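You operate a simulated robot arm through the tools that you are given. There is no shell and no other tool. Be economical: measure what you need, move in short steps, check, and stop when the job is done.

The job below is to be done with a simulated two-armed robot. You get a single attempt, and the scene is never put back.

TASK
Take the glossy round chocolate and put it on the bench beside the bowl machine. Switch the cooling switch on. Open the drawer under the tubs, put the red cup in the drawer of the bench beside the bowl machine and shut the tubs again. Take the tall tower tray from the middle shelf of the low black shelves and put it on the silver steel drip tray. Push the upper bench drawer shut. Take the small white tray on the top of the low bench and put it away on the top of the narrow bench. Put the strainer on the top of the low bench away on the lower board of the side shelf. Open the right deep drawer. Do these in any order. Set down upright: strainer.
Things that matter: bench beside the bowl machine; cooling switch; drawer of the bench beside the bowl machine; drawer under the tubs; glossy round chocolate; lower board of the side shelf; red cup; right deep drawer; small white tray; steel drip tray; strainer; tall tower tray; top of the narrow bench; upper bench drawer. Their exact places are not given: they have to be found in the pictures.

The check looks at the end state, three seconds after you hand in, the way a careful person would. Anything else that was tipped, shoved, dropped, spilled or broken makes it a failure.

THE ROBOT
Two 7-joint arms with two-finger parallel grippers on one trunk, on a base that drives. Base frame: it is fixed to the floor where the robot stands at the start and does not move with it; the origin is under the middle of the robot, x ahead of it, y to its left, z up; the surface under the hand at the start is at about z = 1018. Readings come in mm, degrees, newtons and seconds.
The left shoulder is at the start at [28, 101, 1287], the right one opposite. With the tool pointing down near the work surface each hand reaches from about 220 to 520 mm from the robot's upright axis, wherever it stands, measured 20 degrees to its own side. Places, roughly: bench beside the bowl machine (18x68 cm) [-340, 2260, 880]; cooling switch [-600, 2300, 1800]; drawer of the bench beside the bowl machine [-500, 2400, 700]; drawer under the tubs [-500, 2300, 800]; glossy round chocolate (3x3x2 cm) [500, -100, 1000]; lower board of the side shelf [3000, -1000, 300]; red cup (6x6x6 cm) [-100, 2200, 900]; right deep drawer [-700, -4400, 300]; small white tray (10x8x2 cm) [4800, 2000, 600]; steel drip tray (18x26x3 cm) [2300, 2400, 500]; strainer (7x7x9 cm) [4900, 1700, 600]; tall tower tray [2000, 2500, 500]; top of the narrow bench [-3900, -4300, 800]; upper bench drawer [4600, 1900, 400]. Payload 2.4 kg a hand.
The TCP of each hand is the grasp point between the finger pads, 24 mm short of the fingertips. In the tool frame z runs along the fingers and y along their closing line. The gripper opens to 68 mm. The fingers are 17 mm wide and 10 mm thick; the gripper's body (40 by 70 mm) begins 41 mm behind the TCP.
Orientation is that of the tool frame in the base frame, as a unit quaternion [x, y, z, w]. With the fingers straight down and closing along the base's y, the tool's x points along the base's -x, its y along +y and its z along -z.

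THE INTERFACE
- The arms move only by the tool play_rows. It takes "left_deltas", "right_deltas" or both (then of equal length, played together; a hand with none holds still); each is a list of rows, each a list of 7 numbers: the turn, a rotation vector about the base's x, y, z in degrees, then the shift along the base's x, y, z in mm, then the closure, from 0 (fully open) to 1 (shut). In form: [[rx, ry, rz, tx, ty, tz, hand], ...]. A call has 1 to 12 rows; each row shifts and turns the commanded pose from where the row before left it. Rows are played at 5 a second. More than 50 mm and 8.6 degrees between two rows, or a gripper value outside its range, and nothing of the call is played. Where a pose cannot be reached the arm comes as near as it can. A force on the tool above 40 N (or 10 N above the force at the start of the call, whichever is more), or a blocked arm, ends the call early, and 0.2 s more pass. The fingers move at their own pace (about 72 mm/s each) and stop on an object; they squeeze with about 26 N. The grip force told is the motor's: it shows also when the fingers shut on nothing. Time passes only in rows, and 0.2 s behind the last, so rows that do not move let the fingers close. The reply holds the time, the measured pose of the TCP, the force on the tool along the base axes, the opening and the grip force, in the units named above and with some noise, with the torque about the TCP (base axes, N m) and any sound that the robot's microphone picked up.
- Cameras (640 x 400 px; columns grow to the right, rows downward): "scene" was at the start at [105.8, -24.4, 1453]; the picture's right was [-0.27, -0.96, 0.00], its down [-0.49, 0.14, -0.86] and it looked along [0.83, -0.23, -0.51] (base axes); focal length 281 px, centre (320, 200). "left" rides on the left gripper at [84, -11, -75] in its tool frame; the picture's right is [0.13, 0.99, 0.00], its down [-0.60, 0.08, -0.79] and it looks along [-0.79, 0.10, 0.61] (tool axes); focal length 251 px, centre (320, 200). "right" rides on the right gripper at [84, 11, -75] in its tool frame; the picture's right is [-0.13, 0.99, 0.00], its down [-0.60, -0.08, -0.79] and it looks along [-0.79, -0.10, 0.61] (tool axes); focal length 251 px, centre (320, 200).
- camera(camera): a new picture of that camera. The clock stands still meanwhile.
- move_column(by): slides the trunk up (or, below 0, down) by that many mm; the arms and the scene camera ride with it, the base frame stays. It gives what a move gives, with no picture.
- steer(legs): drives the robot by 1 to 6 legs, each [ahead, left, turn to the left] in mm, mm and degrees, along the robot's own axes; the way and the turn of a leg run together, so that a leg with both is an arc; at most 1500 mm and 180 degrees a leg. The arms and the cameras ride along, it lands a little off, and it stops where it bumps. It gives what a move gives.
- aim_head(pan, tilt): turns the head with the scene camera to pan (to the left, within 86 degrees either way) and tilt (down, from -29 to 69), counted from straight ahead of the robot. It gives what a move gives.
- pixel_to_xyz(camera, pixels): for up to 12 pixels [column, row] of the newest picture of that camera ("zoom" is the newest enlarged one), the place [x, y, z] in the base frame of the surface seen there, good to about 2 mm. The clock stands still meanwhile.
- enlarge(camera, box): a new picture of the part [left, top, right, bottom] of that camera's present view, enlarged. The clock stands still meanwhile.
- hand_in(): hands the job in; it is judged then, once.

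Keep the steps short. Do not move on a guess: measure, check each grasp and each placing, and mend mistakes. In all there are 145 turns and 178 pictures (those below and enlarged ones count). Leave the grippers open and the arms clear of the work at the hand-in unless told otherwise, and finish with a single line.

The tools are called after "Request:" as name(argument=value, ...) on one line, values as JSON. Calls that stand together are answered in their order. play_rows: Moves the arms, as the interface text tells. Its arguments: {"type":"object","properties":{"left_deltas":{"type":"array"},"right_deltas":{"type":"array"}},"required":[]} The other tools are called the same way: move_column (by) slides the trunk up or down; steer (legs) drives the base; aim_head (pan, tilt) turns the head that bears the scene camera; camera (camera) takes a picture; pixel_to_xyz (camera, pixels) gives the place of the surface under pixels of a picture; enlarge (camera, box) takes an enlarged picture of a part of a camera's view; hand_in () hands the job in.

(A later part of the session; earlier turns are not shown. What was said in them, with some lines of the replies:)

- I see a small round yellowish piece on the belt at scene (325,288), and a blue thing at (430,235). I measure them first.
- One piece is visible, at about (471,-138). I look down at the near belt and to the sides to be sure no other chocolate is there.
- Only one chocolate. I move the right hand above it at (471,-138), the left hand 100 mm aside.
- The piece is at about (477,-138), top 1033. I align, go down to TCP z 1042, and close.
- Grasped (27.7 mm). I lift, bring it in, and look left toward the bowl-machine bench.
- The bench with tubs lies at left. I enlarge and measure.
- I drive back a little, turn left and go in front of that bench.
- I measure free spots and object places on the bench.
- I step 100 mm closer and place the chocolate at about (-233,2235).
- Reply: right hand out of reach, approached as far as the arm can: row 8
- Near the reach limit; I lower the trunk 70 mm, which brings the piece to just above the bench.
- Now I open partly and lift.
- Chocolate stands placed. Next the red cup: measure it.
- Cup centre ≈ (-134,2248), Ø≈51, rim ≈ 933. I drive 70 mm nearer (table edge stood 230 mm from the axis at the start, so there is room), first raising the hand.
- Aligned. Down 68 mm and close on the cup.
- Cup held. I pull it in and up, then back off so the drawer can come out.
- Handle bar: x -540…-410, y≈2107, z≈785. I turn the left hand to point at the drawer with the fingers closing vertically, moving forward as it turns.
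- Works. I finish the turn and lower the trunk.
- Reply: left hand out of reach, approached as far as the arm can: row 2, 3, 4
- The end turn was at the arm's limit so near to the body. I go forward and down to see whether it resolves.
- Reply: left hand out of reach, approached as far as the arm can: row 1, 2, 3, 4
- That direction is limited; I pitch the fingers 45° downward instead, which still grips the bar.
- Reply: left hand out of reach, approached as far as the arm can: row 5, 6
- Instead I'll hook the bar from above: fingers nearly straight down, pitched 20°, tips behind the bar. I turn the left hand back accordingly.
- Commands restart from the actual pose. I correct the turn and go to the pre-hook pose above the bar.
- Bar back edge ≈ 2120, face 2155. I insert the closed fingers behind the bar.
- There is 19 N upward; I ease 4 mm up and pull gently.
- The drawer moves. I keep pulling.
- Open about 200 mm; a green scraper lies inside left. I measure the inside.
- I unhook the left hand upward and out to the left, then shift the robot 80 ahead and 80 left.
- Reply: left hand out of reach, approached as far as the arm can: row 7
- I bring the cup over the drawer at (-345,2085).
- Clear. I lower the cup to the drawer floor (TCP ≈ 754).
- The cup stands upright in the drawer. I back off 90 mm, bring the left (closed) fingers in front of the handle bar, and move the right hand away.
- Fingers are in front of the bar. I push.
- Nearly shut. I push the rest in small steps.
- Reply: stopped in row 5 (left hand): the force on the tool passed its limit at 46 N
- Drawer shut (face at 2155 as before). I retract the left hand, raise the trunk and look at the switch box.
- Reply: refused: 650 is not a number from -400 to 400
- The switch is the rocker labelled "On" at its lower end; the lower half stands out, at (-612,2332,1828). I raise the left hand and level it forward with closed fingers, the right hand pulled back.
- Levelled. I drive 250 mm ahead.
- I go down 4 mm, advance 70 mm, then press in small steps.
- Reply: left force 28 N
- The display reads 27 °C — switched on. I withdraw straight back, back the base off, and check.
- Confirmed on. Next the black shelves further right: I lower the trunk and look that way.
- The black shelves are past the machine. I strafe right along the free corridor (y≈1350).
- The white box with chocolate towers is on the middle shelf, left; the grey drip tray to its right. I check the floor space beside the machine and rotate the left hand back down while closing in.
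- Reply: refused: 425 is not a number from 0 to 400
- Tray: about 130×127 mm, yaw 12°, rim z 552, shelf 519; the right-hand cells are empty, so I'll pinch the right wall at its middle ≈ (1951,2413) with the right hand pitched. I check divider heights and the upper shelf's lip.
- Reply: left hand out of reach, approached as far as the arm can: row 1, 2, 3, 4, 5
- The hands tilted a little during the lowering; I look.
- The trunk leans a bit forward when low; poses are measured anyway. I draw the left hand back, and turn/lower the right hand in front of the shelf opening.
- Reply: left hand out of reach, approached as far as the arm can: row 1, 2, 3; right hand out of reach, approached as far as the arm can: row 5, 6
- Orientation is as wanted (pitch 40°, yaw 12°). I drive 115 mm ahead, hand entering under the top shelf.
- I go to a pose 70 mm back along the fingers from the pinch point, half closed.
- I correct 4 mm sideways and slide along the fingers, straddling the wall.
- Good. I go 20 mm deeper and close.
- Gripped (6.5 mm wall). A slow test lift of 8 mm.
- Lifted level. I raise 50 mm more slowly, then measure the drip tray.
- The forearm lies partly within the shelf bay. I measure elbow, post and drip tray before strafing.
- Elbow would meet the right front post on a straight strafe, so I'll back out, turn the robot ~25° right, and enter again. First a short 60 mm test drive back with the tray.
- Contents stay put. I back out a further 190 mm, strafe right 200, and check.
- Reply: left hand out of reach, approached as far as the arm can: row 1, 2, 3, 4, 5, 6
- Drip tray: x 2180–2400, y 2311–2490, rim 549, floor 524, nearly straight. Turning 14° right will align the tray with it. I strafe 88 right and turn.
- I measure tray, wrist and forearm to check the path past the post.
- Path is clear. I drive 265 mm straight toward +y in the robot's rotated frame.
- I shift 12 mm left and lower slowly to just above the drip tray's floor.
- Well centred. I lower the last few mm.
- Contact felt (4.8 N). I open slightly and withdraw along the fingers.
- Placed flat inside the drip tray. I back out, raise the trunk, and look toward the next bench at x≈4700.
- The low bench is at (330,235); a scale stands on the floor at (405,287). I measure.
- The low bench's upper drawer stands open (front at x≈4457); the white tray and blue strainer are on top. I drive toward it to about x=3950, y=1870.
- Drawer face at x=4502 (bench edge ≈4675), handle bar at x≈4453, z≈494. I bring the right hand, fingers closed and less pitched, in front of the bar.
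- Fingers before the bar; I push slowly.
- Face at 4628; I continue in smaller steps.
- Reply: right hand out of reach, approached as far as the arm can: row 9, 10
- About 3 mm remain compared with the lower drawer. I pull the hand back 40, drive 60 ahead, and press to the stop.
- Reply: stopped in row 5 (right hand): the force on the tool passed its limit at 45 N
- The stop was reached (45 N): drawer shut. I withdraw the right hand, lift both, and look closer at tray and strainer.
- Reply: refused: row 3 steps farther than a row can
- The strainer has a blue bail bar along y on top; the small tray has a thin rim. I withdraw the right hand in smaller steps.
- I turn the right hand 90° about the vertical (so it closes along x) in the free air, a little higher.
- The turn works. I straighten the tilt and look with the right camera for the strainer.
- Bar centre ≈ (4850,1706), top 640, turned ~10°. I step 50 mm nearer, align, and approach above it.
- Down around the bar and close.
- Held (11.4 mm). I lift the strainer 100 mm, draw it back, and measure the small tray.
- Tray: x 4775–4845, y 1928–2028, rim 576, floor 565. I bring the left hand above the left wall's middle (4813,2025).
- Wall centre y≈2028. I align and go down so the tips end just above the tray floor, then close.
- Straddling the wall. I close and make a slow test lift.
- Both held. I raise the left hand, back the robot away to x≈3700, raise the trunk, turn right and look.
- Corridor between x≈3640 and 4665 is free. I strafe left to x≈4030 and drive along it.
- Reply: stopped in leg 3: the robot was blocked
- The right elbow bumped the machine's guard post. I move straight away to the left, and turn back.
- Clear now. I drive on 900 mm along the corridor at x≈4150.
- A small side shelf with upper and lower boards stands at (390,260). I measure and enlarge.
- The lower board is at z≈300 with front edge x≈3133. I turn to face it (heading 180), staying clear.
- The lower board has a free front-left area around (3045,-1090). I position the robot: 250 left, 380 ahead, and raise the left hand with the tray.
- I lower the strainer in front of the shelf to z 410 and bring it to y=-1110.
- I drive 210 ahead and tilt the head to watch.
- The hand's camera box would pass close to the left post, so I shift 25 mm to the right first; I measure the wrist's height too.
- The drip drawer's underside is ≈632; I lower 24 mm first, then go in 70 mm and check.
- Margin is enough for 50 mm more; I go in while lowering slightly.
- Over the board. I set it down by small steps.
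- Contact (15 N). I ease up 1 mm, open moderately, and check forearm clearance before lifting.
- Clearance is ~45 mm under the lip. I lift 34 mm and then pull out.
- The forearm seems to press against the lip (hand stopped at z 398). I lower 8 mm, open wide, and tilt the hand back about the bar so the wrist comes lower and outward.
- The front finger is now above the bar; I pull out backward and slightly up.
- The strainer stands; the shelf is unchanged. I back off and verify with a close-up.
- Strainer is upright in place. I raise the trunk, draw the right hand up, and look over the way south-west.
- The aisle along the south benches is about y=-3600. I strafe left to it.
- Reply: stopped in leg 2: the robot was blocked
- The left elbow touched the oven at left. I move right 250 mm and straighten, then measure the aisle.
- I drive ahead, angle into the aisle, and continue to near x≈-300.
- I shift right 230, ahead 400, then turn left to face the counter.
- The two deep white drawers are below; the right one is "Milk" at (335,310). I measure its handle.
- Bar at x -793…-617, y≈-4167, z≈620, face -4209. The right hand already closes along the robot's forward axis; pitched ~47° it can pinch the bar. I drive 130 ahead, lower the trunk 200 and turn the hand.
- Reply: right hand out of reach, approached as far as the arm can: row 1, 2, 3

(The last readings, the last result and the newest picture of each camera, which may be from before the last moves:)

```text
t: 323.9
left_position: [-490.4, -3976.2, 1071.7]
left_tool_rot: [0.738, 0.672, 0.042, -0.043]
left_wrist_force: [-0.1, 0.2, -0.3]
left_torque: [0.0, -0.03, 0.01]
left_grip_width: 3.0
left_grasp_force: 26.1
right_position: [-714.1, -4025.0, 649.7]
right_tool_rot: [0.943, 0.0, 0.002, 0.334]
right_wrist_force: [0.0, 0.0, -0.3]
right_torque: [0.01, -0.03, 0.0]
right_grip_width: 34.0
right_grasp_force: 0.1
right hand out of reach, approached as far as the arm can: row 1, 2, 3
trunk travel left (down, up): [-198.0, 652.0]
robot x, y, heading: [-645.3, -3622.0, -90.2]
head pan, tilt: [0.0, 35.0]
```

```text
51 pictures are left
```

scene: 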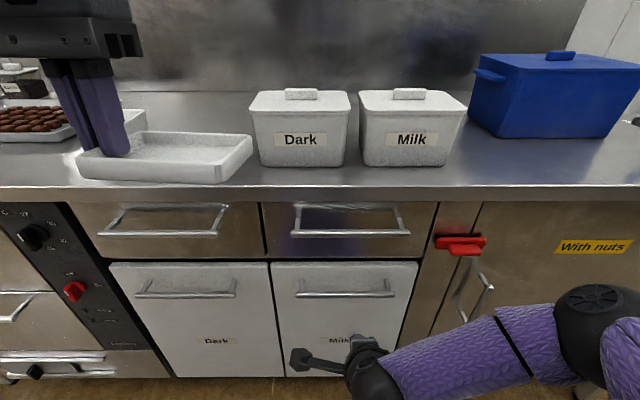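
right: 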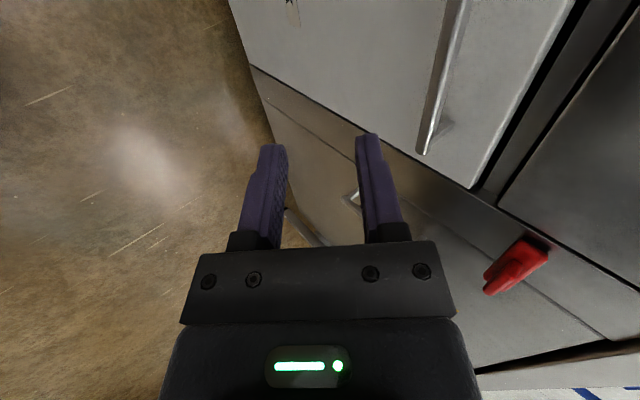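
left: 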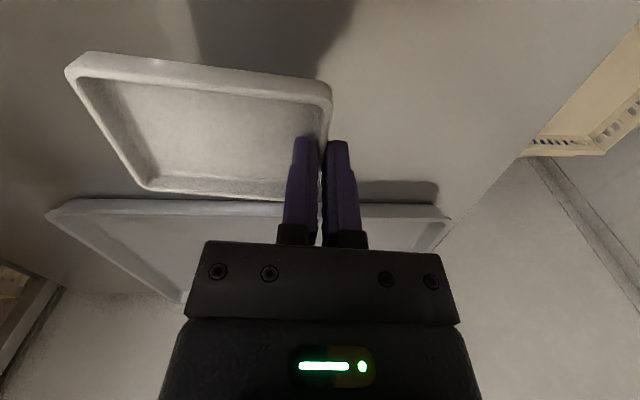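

The hand is pitched 39°, well oriented. I go to the pre-grasp pose 70 mm back from the bar and measure the bar.

Request:
play_rows(right_deltas=[[0, 0, 0, 3, -20, 20, 0.65], [0, 0, 0, 3, -35, 7, 0.65], [0, 0, 0, 3, -40, 0, 0.65], [0, 0, 0, 0, 0, 0, 0.65]])

Request:
camera(camera="right")

Request:
camera(camera="scene")

```text
t: 324.9
left_position: [-489.6, -3977.5, 1071.7]
left_tool_rot: [0.738, 0.672, 0.042, -0.042]
left_wrist_force: [-0.1, 1.5, -0.3]
left_torque: [0.03, -0.04, 0.0]
left_grip_width: 3.1
left_grasp_force: 26.3
right_position: [-705.5, -4121.1, 679.1]
right_tool_rot: [0.943, 0.001, 0.003, 0.332]
right_wrist_force: [-0.4, 0.1, -0.2]
right_torque: [0.0, 0.03, 0.0]
right_grip_width: 23.6
right_grasp_force: 0.1
trunk travel left (down, up): [-198.0, 652.0]
robot x, y, heading: [-647.9, -3623.0, -90.3]
head pan, tilt: [0.0, 35.0]
```

```text
50 pictures are left
```

right: 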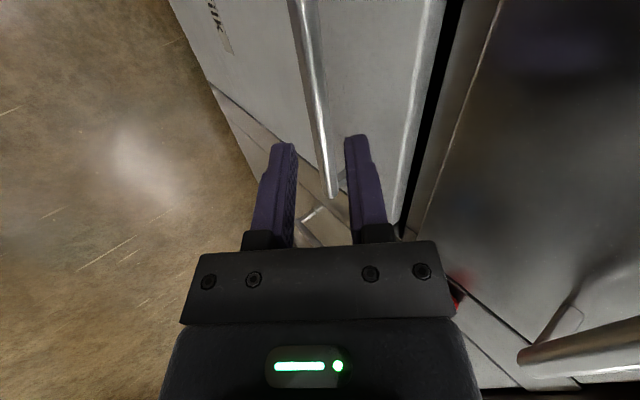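

```text
49 pictures are left
```

scene: 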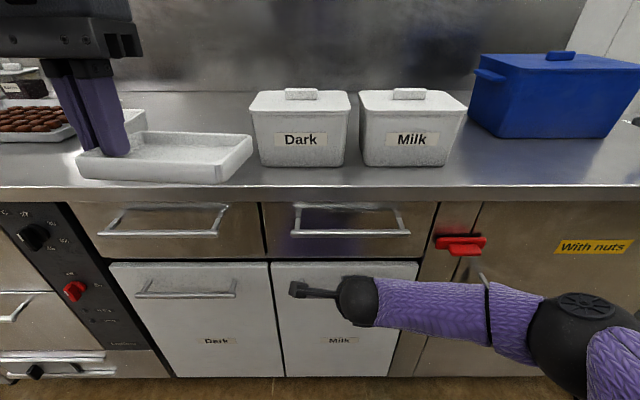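

Request:
pixel_to_xyz(camera="right", pixels=[[303, 40], [316, 100], [322, 100], [310, 100], [325, 160], [331, 190], [370, 100]])

```text
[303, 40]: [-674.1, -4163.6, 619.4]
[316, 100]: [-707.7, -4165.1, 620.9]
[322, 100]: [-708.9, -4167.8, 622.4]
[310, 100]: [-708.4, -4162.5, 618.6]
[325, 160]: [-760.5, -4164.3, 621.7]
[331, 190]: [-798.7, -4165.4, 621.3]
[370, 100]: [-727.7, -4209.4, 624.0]
```

Bar centre ≈ (-705,-4168,617). I advance onto it and close.

Request:
play_rows(right_deltas=[[0, 0, 0, 0, -9, -11.6, 0.65], [0, 0, 0, 0, -9, -11.6, 0.65], [0, 0, 0, 0, -8.6, -11.6, 0.65], [0, 0, 0, 0, -8.5, -11.6, 0.65], [0, 0, 0, 0, -8.5, -11.6, 0.65], [0, 0, 0, 0, 0, 0, 0.65], [0, 0, 0, 0, 0, 0, 1], [0, 0, 0, 0, 0, 0, 1]])

Request:
camera(camera="right")

```text
t: 326.7
left_position: [-490.3, -3975.6, 1072.0]
left_tool_rot: [0.738, 0.672, 0.041, -0.042]
left_wrist_force: [-0.2, -0.5, -1.0]
left_torque: [0.02, -0.01, 0.0]
left_grip_width: 2.9
left_grasp_force: 26.2
right_position: [-706.9, -4163.0, 620.4]
right_tool_rot: [0.943, 0.0, 0.002, 0.333]
right_wrist_force: [-2.4, -3.2, 8.3]
right_torque: [-0.09, 0.2, 0.2]
right_grip_width: 19.5
right_grasp_force: 36.9
trunk travel left (down, up): [-198.0, 652.0]
robot x, y, heading: [-650.0, -3618.9, -89.8]
head pan, tilt: [0.0, 35.0]
```

```text
48 pictures are left
```

right: 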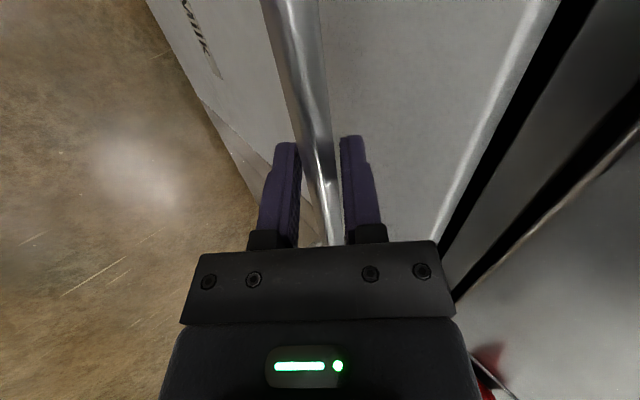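

Gripped on the bar. I pull gently as a test.

Request:
play_rows(right_deltas=[[0, 0, 0, 0, 6, 0, 1], [0, 0, 0, 0, 10, 0, 1], [0, 0, 0, 0, 12, 0, 1], [0, 0, 0, 0, 14, 0, 1], [0, 0, 0, 0, 0, 0, 1]])

Request:
camera(camera="right")

```text
t: 327.9
left_position: [-491.0, -3977.6, 1071.2]
left_tool_rot: [0.738, 0.673, 0.041, -0.041]
left_wrist_force: [-0.4, -0.2, -1.0]
left_torque: [0.0, 0.02, 0.03]
left_grip_width: 2.9
left_grasp_force: 26.0
right_position: [-705.7, -4120.2, 618.9]
right_tool_rot: [0.943, 0.0, 0.002, 0.332]
right_wrist_force: [-5.3, 0.0, 10.7]
right_torque: [0.02, 0.37, 0.49]
right_grip_width: 19.1
right_grasp_force: 36.7
trunk travel left (down, up): [-198.0, 652.0]
robot x, y, heading: [-644.5, -3620.6, -90.1]
head pan, tilt: [0.0, 35.0]
```

```text
47 pictures are left
```

right: 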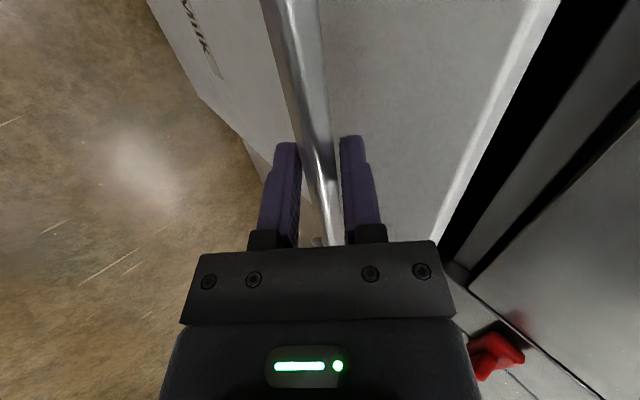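

It opens. I keep pulling with the arm.

Request:
play_rows(right_deltas=[[0, 0, 0, 0, 14, 0, 1], [0, 0, 0, 0, 16, 0, 1], [0, 0, 0, 0, 16, 0, 1], [0, 0, 0, 0, 16, 0, 1], [0, 0, 0, 0, 16, 0, 1], [0, 0, 0, 0, 16, 0, 1], [0, 0, 0, 0, 16, 0, 1], [0, 0, 0, 0, 16, 0, 1], [0, 0, 0, 0, 0, 0, 1]])

Request:
steer(legs=[[-130, 0, 0]])

Request:
camera(camera="scene")

```text
t: 329.9
left_position: [-489.9, -3976.9, 1071.3]
left_tool_rot: [0.737, 0.673, 0.042, -0.042]
left_wrist_force: [-1.0, 0.1, -0.3]
left_torque: [0.01, -0.02, 0.03]
left_grip_width: 2.9
left_grasp_force: 26.3
right_position: [-707.8, -3996.4, 620.3]
right_tool_rot: [0.943, 0.0, 0.003, 0.332]
right_wrist_force: [3.9, -2.3, -3.6]
right_torque: [0.17, -0.25, 0.12]
right_grip_width: 19.5
right_grasp_force: 37.1
trunk travel left (down, up): [-198.0, 652.0]
robot x, y, heading: [-643.9, -3624.0, -90.1]
head pan, tilt: [0.0, 35.0]
```

```text
t: 331.2
left_position: [-489.4, -3844.0, 1071.5]
left_tool_rot: [0.739, 0.671, 0.042, -0.043]
left_wrist_force: [0.4, 0.5, -0.2]
left_torque: [0.0, -0.01, 0.0]
left_grip_width: 3.0
left_grasp_force: 26.4
right_position: [-705.7, -3862.5, 620.6]
right_tool_rot: [0.943, 0.0, 0.003, 0.332]
right_wrist_force: [8.4, 1.1, -9.6]
right_torque: [-0.09, 0.28, 0.57]
right_grip_width: 19.1
right_grasp_force: 37.0
trunk travel left (down, up): [-198.0, 652.0]
robot x, y, heading: [-644.4, -3486.4, -90.3]
head pan, tilt: [0.0, 35.0]
```

```text
46 pictures are left
```

scene: 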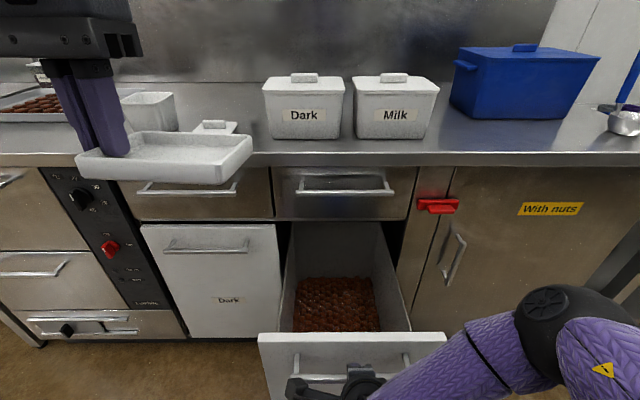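

Open about 300 mm. I pull further with the arm to see whether there is more travel.

Request:
play_rows(right_deltas=[[0, 0, 0, 0, 12, 0, 1], [0, 0, 0, 0, 14, 0, 1], [0, 0, 0, 0, 14, 0, 1], [0, 0, 0, 0, 14, 0, 1], [0, 0, 0, 0, 14, 0, 1], [0, 0, 0, 0, 0, 0, 1]])

```text
t: 332.6
left_position: [-492.7, -3844.5, 1072.0]
left_tool_rot: [0.739, 0.671, 0.042, -0.043]
left_wrist_force: [0.0, -0.2, -0.2]
left_torque: [0.0, -0.03, -0.01]
left_grip_width: 3.0
left_grasp_force: 25.7
right_position: [-705.1, -3792.7, 622.1]
right_tool_rot: [0.945, -0.002, -0.006, 0.326]
right_wrist_force: [-2.5, -2.2, -11.4]
right_torque: [0.17, 0.66, -0.22]
right_grip_width: 19.3
right_grasp_force: 37.5
right hand out of reach, approached as far as the arm can: row 4, 5
trunk travel left (down, up): [-198.0, 652.0]
robot x, y, heading: [-647.0, -3492.3, -90.2]
head pan, tilt: [0.0, 35.0]
stopped in row 6 (right hand): the force on the tool passed its limit at 40 N (the readings are from after the stop); the commanded pose is now the measured one
```

Open by about 370 mm. I release, withdraw along the fingers and lift the hand clear.

Request:
play_rows(right_deltas=[[0, 0, 0, 0, 0, 0, 0.55], [0, 0, 0, 0, 0, 0, 0.55], [0, 0, 0, 0, 7, 9, 0.55], [0, 0, 0, 0, 8, 12, 0.55], [0, 0, 0, 0, 8, 15, 0.55], [0, 0, 0, 0, 0, 30, 0.5], [0, 0, 0, 0, 0, 40, 0.3], [0, 0, 0, 0, 0, 40, 0]])

Request:
camera(camera="scene")

```text
t: 334.4
left_position: [-490.6, -3842.9, 1070.9]
left_tool_rot: [0.739, 0.671, 0.041, -0.042]
left_wrist_force: [0.3, -0.3, 0.1]
left_torque: [0.0, -0.03, 0.0]
left_grip_width: 2.9
left_grasp_force: 26.1
right_position: [-695.1, -3782.0, 760.2]
right_tool_rot: [0.945, -0.001, -0.004, 0.326]
right_wrist_force: [0.5, -0.6, -0.5]
right_torque: [-0.02, 0.01, -0.01]
right_grip_width: 67.9
right_grasp_force: 0.1
right hand out of reach, approached as far as the arm can: row 8
trunk travel left (down, up): [-198.0, 652.0]
robot x, y, heading: [-646.3, -3486.7, -90.4]
head pan, tilt: [0.0, 35.0]
```

```text
45 pictures are left
5 turns are left
```

scene: 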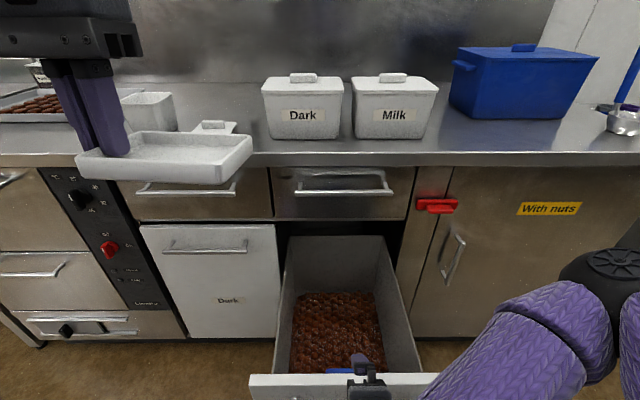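

Few turns are left, so I bundle: raise the trunk, back off, turn to heading 180, drive along the aisle toward the narrow bench and measure it with a grid of pixels.

Request:
move_column(by=150)

Request:
steer(legs=[[-60, 0, 0], [0, 0, -89.6], [700, 0, 0], [900, 200, 0], [750, 0, 0]])

Request:
aim_head(pan=20, tilt=30)

Request:
camera(camera="scene")

Request:
pixel_to_xyz(camera="scene", pixels=[[60, 120], [120, 120], [180, 120], [240, 120], [300, 120], [360, 120], [420, 120], [480, 120], [540, 120], [600, 120], [300, 60], [400, 60]])

Request:
pixel_to_xyz(camera="scene", pixels=[[60, 160], [120, 160], [180, 160], [240, 160], [300, 160], [360, 160], [420, 160], [480, 160], [540, 160], [600, 160], [300, 90], [400, 90]])

Request:
pixel_to_xyz(camera="scene", pixels=[[60, 200], [120, 200], [180, 200], [240, 200], [300, 200], [360, 200], [420, 200], [480, 200], [300, 140], [360, 140], [240, 140], [420, 140]])

```text
t: 336.1
left_position: [-491.6, -3844.4, 1222.9]
left_tool_rot: [0.739, 0.671, 0.042, -0.042]
left_wrist_force: [-0.3, -0.3, -1.1]
left_torque: [0.01, 0.02, 0.01]
left_grip_width: 2.7
left_grasp_force: 25.6
right_position: [-693.8, -3780.9, 909.4]
right_tool_rot: [0.945, -0.002, -0.004, 0.327]
right_wrist_force: [-0.2, 0.0, 0.3]
right_torque: [-0.03, 0.0, 0.04]
right_grip_width: 68.3
right_grasp_force: 0.0
trunk travel left (down, up): [-348.0, 501.0]
robot x, y, heading: [-644.2, -3488.7, -90.3]
head pan, tilt: [0.0, 35.0]
```

```text
t: 352.4
left_position: [-3322.7, -3826.8, 1222.0]
left_tool_rot: [0.998, -0.032, 0.059, 0.0]
left_wrist_force: [0.7, -0.4, 0.1]
left_torque: [0.0, 0.01, -0.01]
left_grip_width: 3.1
left_grasp_force: 26.5
right_position: [-3267.3, -3620.9, 910.5]
right_tool_rot: [0.679, -0.658, -0.23, 0.231]
right_wrist_force: [0.6, -0.2, -0.5]
right_torque: [-0.01, -0.01, 0.0]
right_grip_width: 67.7
right_grasp_force: 0.1
trunk travel left (down, up): [-348.0, 501.0]
robot x, y, heading: [-2971.5, -3660.4, -178.7]
head pan, tilt: [0.0, 35.0]
```

```text
t: 353.2
left_position: [-3323.4, -3826.0, 1221.4]
left_tool_rot: [0.998, -0.031, 0.058, -0.001]
left_wrist_force: [-0.2, -0.5, -0.3]
left_torque: [-0.03, 0.01, 0.0]
left_grip_width: 3.1
left_grasp_force: 25.8
right_position: [-3268.2, -3622.0, 910.8]
right_tool_rot: [0.679, -0.658, -0.23, 0.231]
right_wrist_force: [-0.3, -0.2, 0.3]
right_torque: [-0.01, -0.02, 0.0]
right_grip_width: 68.0
right_grasp_force: 0.1
trunk travel left (down, up): [-348.0, 501.0]
robot x, y, heading: [-2972.9, -3659.1, -178.4]
head pan, tilt: [20.0, 30.0]
```

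```text
44 pictures are left
```

scene: 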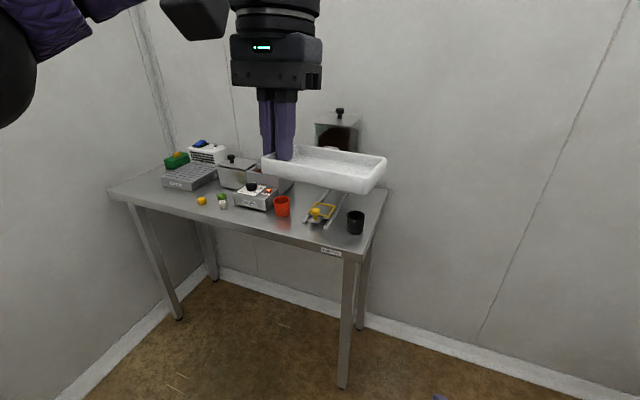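

```text
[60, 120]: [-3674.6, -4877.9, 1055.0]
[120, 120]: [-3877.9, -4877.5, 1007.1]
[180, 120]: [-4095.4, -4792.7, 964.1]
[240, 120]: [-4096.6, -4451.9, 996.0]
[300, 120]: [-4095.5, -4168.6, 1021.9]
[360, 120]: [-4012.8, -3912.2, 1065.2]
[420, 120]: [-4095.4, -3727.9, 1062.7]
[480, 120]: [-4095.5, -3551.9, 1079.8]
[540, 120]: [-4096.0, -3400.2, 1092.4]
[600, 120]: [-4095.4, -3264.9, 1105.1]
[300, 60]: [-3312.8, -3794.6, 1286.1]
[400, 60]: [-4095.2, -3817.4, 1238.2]
```

```text
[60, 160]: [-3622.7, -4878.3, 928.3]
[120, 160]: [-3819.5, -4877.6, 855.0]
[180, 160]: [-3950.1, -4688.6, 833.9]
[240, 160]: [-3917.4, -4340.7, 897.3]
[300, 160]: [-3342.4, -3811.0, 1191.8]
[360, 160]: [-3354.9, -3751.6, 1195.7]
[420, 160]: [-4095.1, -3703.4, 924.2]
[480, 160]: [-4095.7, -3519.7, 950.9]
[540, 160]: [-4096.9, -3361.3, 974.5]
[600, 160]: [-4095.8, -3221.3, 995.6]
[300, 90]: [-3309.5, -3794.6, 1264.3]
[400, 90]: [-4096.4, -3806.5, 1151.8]
```

```text
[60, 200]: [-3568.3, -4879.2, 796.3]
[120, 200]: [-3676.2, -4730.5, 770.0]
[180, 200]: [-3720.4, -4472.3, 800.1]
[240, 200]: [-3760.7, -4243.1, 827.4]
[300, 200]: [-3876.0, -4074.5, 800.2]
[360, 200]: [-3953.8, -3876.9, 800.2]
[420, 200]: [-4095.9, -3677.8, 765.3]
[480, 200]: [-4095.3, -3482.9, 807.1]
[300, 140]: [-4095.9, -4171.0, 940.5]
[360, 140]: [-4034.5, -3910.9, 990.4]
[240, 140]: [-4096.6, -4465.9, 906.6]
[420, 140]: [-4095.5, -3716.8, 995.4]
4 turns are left
```

Bench top is z≈800 (front edge x≈-3690); the front-left strip is free. In one bundle I measure it finely, drive to (-3278,-4330), level the tray, lower the trunk and look again.

Request:
pixel_to_xyz(camera="scene", pixels=[[190, 188], [165, 185], [200, 201], [222, 206], [195, 205], [170, 200], [150, 195], [130, 190], [140, 200], [170, 208], [200, 215], [150, 180]])

Request:
steer(legs=[[150, 0, -1.6], [0, 670, 0], [150, 0, 0]])

Request:
play_rows(left_deltas=[[0, 6.6, 0, 0, 0, 0, 1], [0, 0, 0, 0, 0, 0, 1]])

Request:
move_column(by=-150)

Request:
aim_head(pan=25, tilt=45)

Request:
camera(camera="scene")

Request:
pixel_to_xyz(camera="scene", pixels=[[100, 140], [160, 140], [220, 140], [280, 140], [340, 140], [400, 140], [100, 170], [160, 170], [220, 170], [280, 170], [340, 170], [400, 170]])

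Request:
pixel_to_xyz(camera="scene", pixels=[[100, 200], [160, 200], [220, 200], [280, 200], [340, 200], [400, 200], [100, 230], [160, 230], [220, 230], [280, 230], [340, 230], [400, 230]])

Request:
pixel_to_xyz(camera="scene", pixels=[[100, 260], [160, 260], [220, 260], [280, 260], [340, 260], [400, 260], [100, 110], [160, 110], [220, 110], [280, 110], [340, 110], [400, 110]])

Request:
camera(camera="left")

```text
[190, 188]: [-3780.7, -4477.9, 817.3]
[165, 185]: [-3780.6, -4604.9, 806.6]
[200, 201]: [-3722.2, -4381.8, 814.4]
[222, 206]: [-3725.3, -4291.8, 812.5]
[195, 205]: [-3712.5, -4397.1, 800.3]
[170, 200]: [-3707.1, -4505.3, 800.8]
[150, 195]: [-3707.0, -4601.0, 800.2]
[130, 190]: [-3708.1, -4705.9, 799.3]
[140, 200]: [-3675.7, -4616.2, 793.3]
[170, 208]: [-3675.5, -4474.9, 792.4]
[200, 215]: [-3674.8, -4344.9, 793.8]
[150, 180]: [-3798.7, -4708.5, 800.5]
```

```text
t: 358.9
left_position: [-3642.1, -4485.1, 1221.0]
left_tool_rot: [0.997, -0.053, 0.059, 0.0]
left_wrist_force: [-0.8, 0.0, -0.4]
left_torque: [-0.04, -0.02, -0.02]
left_grip_width: 3.1
left_grasp_force: 25.6
right_position: [-3577.9, -4282.3, 910.8]
right_tool_rot: [-0.664, 0.673, 0.235, -0.226]
right_wrist_force: [-0.4, -0.1, -0.1]
right_torque: [-0.01, -0.02, -0.01]
right_grip_width: 68.1
right_grasp_force: 0.0
trunk travel left (down, up): [-348.0, 501.0]
robot x, y, heading: [-3284.8, -4336.2, 178.8]
head pan, tilt: [20.0, 30.0]
```

```text
t: 359.5
left_position: [-3641.7, -4484.8, 1221.5]
left_tool_rot: [0.999, -0.053, 0.0, 0.004]
left_wrist_force: [-0.2, -0.2, -0.9]
left_torque: [-0.05, 0.04, -0.01]
left_grip_width: 3.0
left_grasp_force: 25.9
right_position: [-3577.1, -4283.6, 911.3]
right_tool_rot: [-0.664, 0.673, 0.235, -0.227]
right_wrist_force: [-0.7, 0.0, -0.1]
right_torque: [-0.04, -0.01, -0.02]
right_grip_width: 68.0
right_grasp_force: 0.0
trunk travel left (down, up): [-348.0, 501.0]
robot x, y, heading: [-3282.6, -4337.7, 179.0]
head pan, tilt: [20.0, 30.0]
```

```text
t: 361.2
left_position: [-3641.8, -4486.8, 1072.3]
left_tool_rot: [0.999, -0.053, 0.001, 0.003]
left_wrist_force: [0.6, -0.5, -1.2]
left_torque: [-0.01, 0.01, 0.0]
left_grip_width: 2.9
left_grasp_force: 26.5
right_position: [-3576.4, -4283.3, 760.9]
right_tool_rot: [-0.664, 0.673, 0.235, -0.227]
right_wrist_force: [0.0, 0.3, -0.4]
right_torque: [0.01, -0.03, 0.0]
right_grip_width: 68.1
right_grasp_force: 0.1
trunk travel left (down, up): [-198.0, 652.0]
robot x, y, heading: [-3280.4, -4332.6, 179.1]
head pan, tilt: [20.0, 30.0]
```

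```text
t: 362.0
left_position: [-3642.5, -4484.9, 1072.3]
left_tool_rot: [0.999, -0.052, 0.001, 0.003]
left_wrist_force: [0.7, -0.7, -0.5]
left_torque: [0.0, 0.0, 0.01]
left_grip_width: 3.0
left_grasp_force: 25.7
right_position: [-3576.4, -4284.0, 760.9]
right_tool_rot: [-0.664, 0.673, 0.236, -0.226]
right_wrist_force: [1.0, 0.2, -0.3]
right_torque: [-0.02, -0.01, -0.02]
right_grip_width: 68.1
right_grasp_force: 0.1
trunk travel left (down, up): [-198.0, 652.0]
robot x, y, heading: [-3284.7, -4337.2, 178.7]
head pan, tilt: [25.0, 45.0]
```

```text
43 pictures are left
```

scene: 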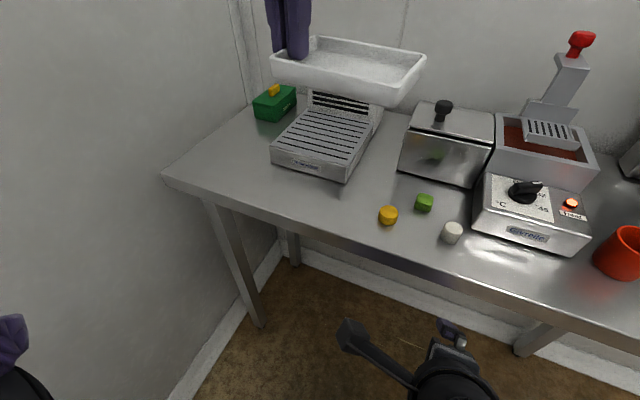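

```text
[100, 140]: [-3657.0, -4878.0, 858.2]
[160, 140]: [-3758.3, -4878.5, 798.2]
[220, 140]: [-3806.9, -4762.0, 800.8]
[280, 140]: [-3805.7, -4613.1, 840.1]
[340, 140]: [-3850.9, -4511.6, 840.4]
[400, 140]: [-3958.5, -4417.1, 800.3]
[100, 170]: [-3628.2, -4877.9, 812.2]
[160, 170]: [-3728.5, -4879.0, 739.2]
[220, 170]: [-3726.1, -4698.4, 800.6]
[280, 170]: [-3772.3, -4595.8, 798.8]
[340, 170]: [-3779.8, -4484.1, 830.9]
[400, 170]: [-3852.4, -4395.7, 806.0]
```

```text
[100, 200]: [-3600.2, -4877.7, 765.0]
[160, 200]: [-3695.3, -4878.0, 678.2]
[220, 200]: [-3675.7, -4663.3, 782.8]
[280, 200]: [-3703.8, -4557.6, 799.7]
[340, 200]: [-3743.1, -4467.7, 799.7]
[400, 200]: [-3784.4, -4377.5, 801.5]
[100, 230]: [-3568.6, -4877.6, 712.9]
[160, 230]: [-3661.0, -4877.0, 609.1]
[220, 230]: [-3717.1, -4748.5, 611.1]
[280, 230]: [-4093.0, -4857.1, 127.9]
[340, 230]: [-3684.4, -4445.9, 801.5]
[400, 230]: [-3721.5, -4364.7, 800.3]
```

```text
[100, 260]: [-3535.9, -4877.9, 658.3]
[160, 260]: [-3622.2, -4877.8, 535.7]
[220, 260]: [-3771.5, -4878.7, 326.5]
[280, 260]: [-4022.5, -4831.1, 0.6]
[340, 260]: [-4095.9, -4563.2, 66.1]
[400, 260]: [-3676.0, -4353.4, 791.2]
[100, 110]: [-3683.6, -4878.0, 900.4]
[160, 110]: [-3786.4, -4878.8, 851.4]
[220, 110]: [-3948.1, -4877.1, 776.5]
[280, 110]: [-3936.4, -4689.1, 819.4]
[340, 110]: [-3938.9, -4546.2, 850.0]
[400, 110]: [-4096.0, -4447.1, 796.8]
```

```text
42 pictures are left
3 turns are left
```

left: 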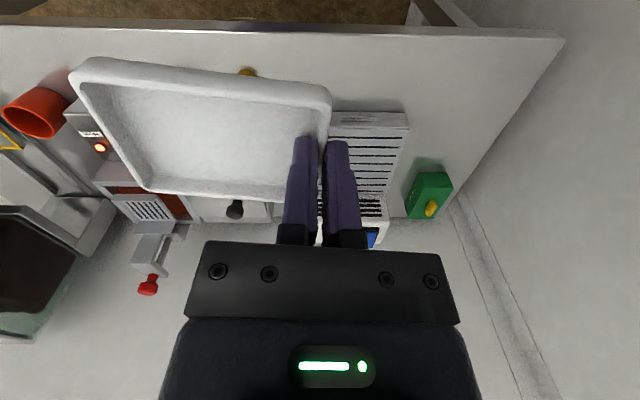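

The strip in front of the scale (x -3676…-3780, y -4700…-4420) is free. I bring the tray to centre ≈(-3728,-4520), lower it to just touch, and check before releasing.

Request:
play_rows(left_deltas=[[0, 0, 5, -21.5, -20.5, -20, 1], [0, 0, 0, -21.5, -20.5, -20, 1], [0, 0, 0, -21.5, -20.5, -20, 1], [0, 0, 0, -21.5, -20.5, -20, 1], [0, 0, 0, 0, 0, -40, 1], [0, 0, 0, 0, 0, -40, 1], [0, 0, 0, 0, 0, -40, 1], [0, 0, 0, 0, 0, -25, 1], [0, 0, 0, 0, 0, 0, 1]])

Request:
play_rows(left_deltas=[[0, 0, 0, 0, 0, -5, 1], [0, 0, 0, 0, 0, -4, 1], [0, 0, 0, 0, 0, -2, 1], [0, 0, 0, 0, 0, -2, 1], [0, 0, 0, 0, 0, 0, 1]])

Request:
camera(camera="scene")

Request:
camera(camera="left")

Request:
enlarge(camera="scene", box=[180, 60, 440, 260])

```text
t: 364.0
left_position: [-3728.3, -4565.7, 845.3]
left_tool_rot: [1.0, -0.009, 0.002, 0.003]
left_wrist_force: [-0.4, -0.5, -0.8]
left_torque: [-0.03, -0.05, 0.05]
left_grip_width: 3.0
left_grasp_force: 26.0
right_position: [-3577.2, -4283.7, 760.8]
right_tool_rot: [-0.664, 0.672, 0.234, -0.227]
right_wrist_force: [0.7, 0.4, 0.0]
right_torque: [0.04, 0.03, -0.03]
right_grip_width: 68.0
right_grasp_force: 0.1
trunk travel left (down, up): [-198.0, 652.0]
robot x, y, heading: [-3285.5, -4336.9, 179.1]
head pan, tilt: [25.0, 45.0]
```

```text
t: 365.2
left_position: [-3728.8, -4566.8, 833.5]
left_tool_rot: [1.0, -0.009, 0.002, 0.003]
left_wrist_force: [-0.1, 0.2, -0.6]
left_torque: [-0.03, -0.01, 0.0]
left_grip_width: 2.7
left_grasp_force: 25.9
right_position: [-3576.7, -4282.6, 761.5]
right_tool_rot: [-0.664, 0.673, 0.234, -0.226]
right_wrist_force: [-0.4, 0.2, -0.3]
right_torque: [0.01, 0.01, -0.02]
right_grip_width: 67.9
right_grasp_force: 0.1
trunk travel left (down, up): [-198.0, 652.0]
robot x, y, heading: [-3287.9, -4335.5, 179.1]
head pan, tilt: [25.0, 45.0]
```

```text
41 pictures are left
```

scene: 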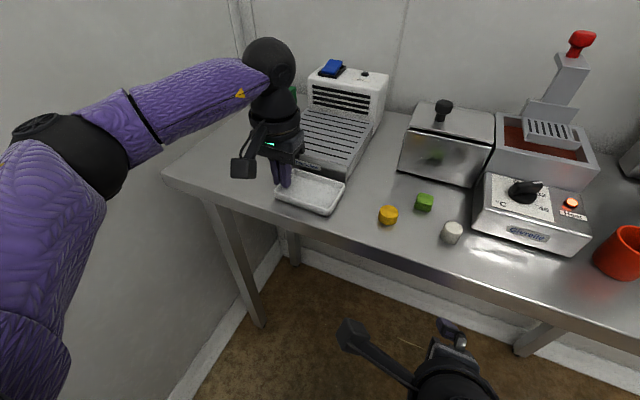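

```text
40 pictures are left
```

left: 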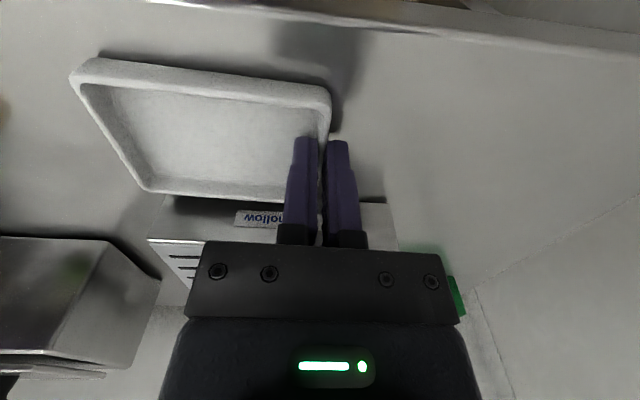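

```text
2.00 times, centred on (310, 160) of scene
2 turns are left
```

zoom: 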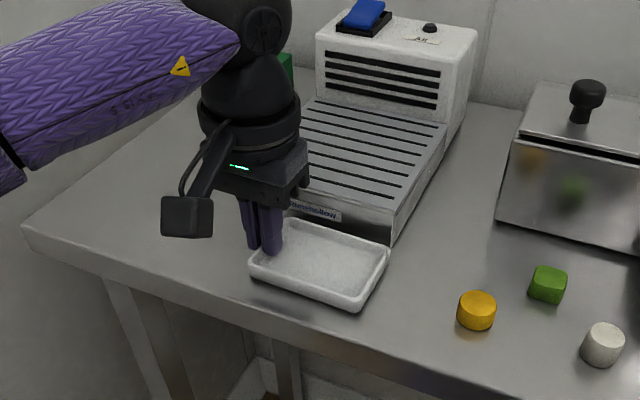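

Just above the bench, between edge and scale. I lower 2 mm, open gently, lift straight up, open fully and back away.

Request:
play_rows(left_deltas=[[0, 0, 0, 0, 0, -1, 1], [0, 0, 0, 0, 0, -1, 1], [0, 0, 0, 0, 0, 0, 0.9], [0, 0, 0, 0, 0, 0, 0.75], [0, 0, 0, 0, 0, 0, 0.75], [0, 0, 0, 0, 0, 10, 0.75], [0, 0, 0, 0, 0, 25, 0.75], [0, 0, 0, 0, 0, 40, 0.5], [0, 0, 0, 0, 0, 40, 0], [0, 0, 0, 0, 0, 40, 0], [0, 0, 0, 0, 0, 40, 0]])

Request:
steer(legs=[[-250, 0, 0]])

Request:
camera(camera="scene")

Request:
enlarge(camera="scene", box=[180, 40, 440, 240])

```text
t: 367.6
left_position: [-3727.4, -4564.1, 1026.1]
left_tool_rot: [1.0, -0.008, 0.0, 0.004]
left_wrist_force: [0.4, 0.0, -0.4]
left_torque: [0.02, 0.0, 0.02]
left_grip_width: 68.0
left_grasp_force: 0.0
right_position: [-3576.4, -4284.0, 761.1]
right_tool_rot: [-0.664, 0.672, 0.235, -0.227]
right_wrist_force: [-0.2, -0.5, 0.5]
right_torque: [0.01, -0.02, 0.0]
right_grip_width: 68.2
right_grasp_force: 0.0
trunk travel left (down, up): [-198.0, 652.0]
robot x, y, heading: [-3284.9, -4335.8, 178.9]
head pan, tilt: [25.0, 45.0]
```

```text
t: 369.4
left_position: [-3480.6, -4569.5, 1026.4]
left_tool_rot: [1.0, -0.008, 0.002, 0.003]
left_wrist_force: [-0.4, 0.9, -0.4]
left_torque: [0.04, 0.0, 0.01]
left_grip_width: 67.9
left_grasp_force: 0.1
right_position: [-3328.4, -4287.1, 760.4]
right_tool_rot: [-0.664, 0.673, 0.235, -0.227]
right_wrist_force: [0.8, -1.1, -1.0]
right_torque: [0.01, 0.0, 0.0]
right_grip_width: 68.1
right_grasp_force: 0.1
trunk travel left (down, up): [-198.0, 652.0]
robot x, y, heading: [-3037.9, -4339.1, 179.2]
head pan, tilt: [25.0, 45.0]
```

```text
38 pictures are left
```

scene: 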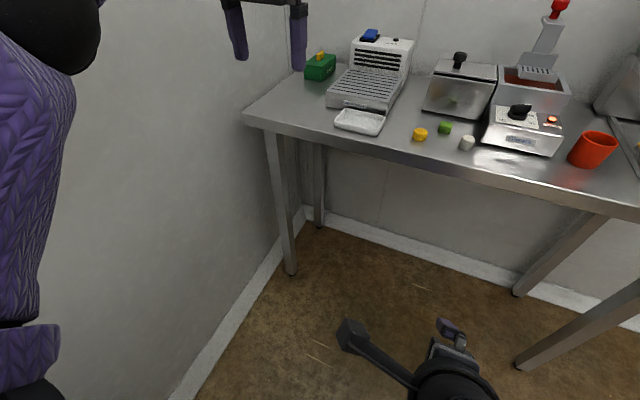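

```text
2.00 times, centred on (310, 140) of scene
1 turns are left
```

zoom: 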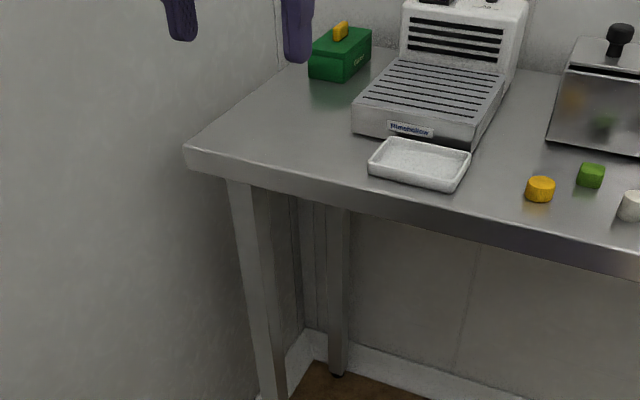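

The small tray lies flat on the narrow bench, both grippers are open and the arms are clear; I hand in.

Request:
hand_in()

```text
The job is handed in.
```

All the jobs are done and handed in; on the way the robot bumped the guard post of the blue-belt machine and the oven with its elbows, with no visible damage to the guard post and the oven not checked afterwards.
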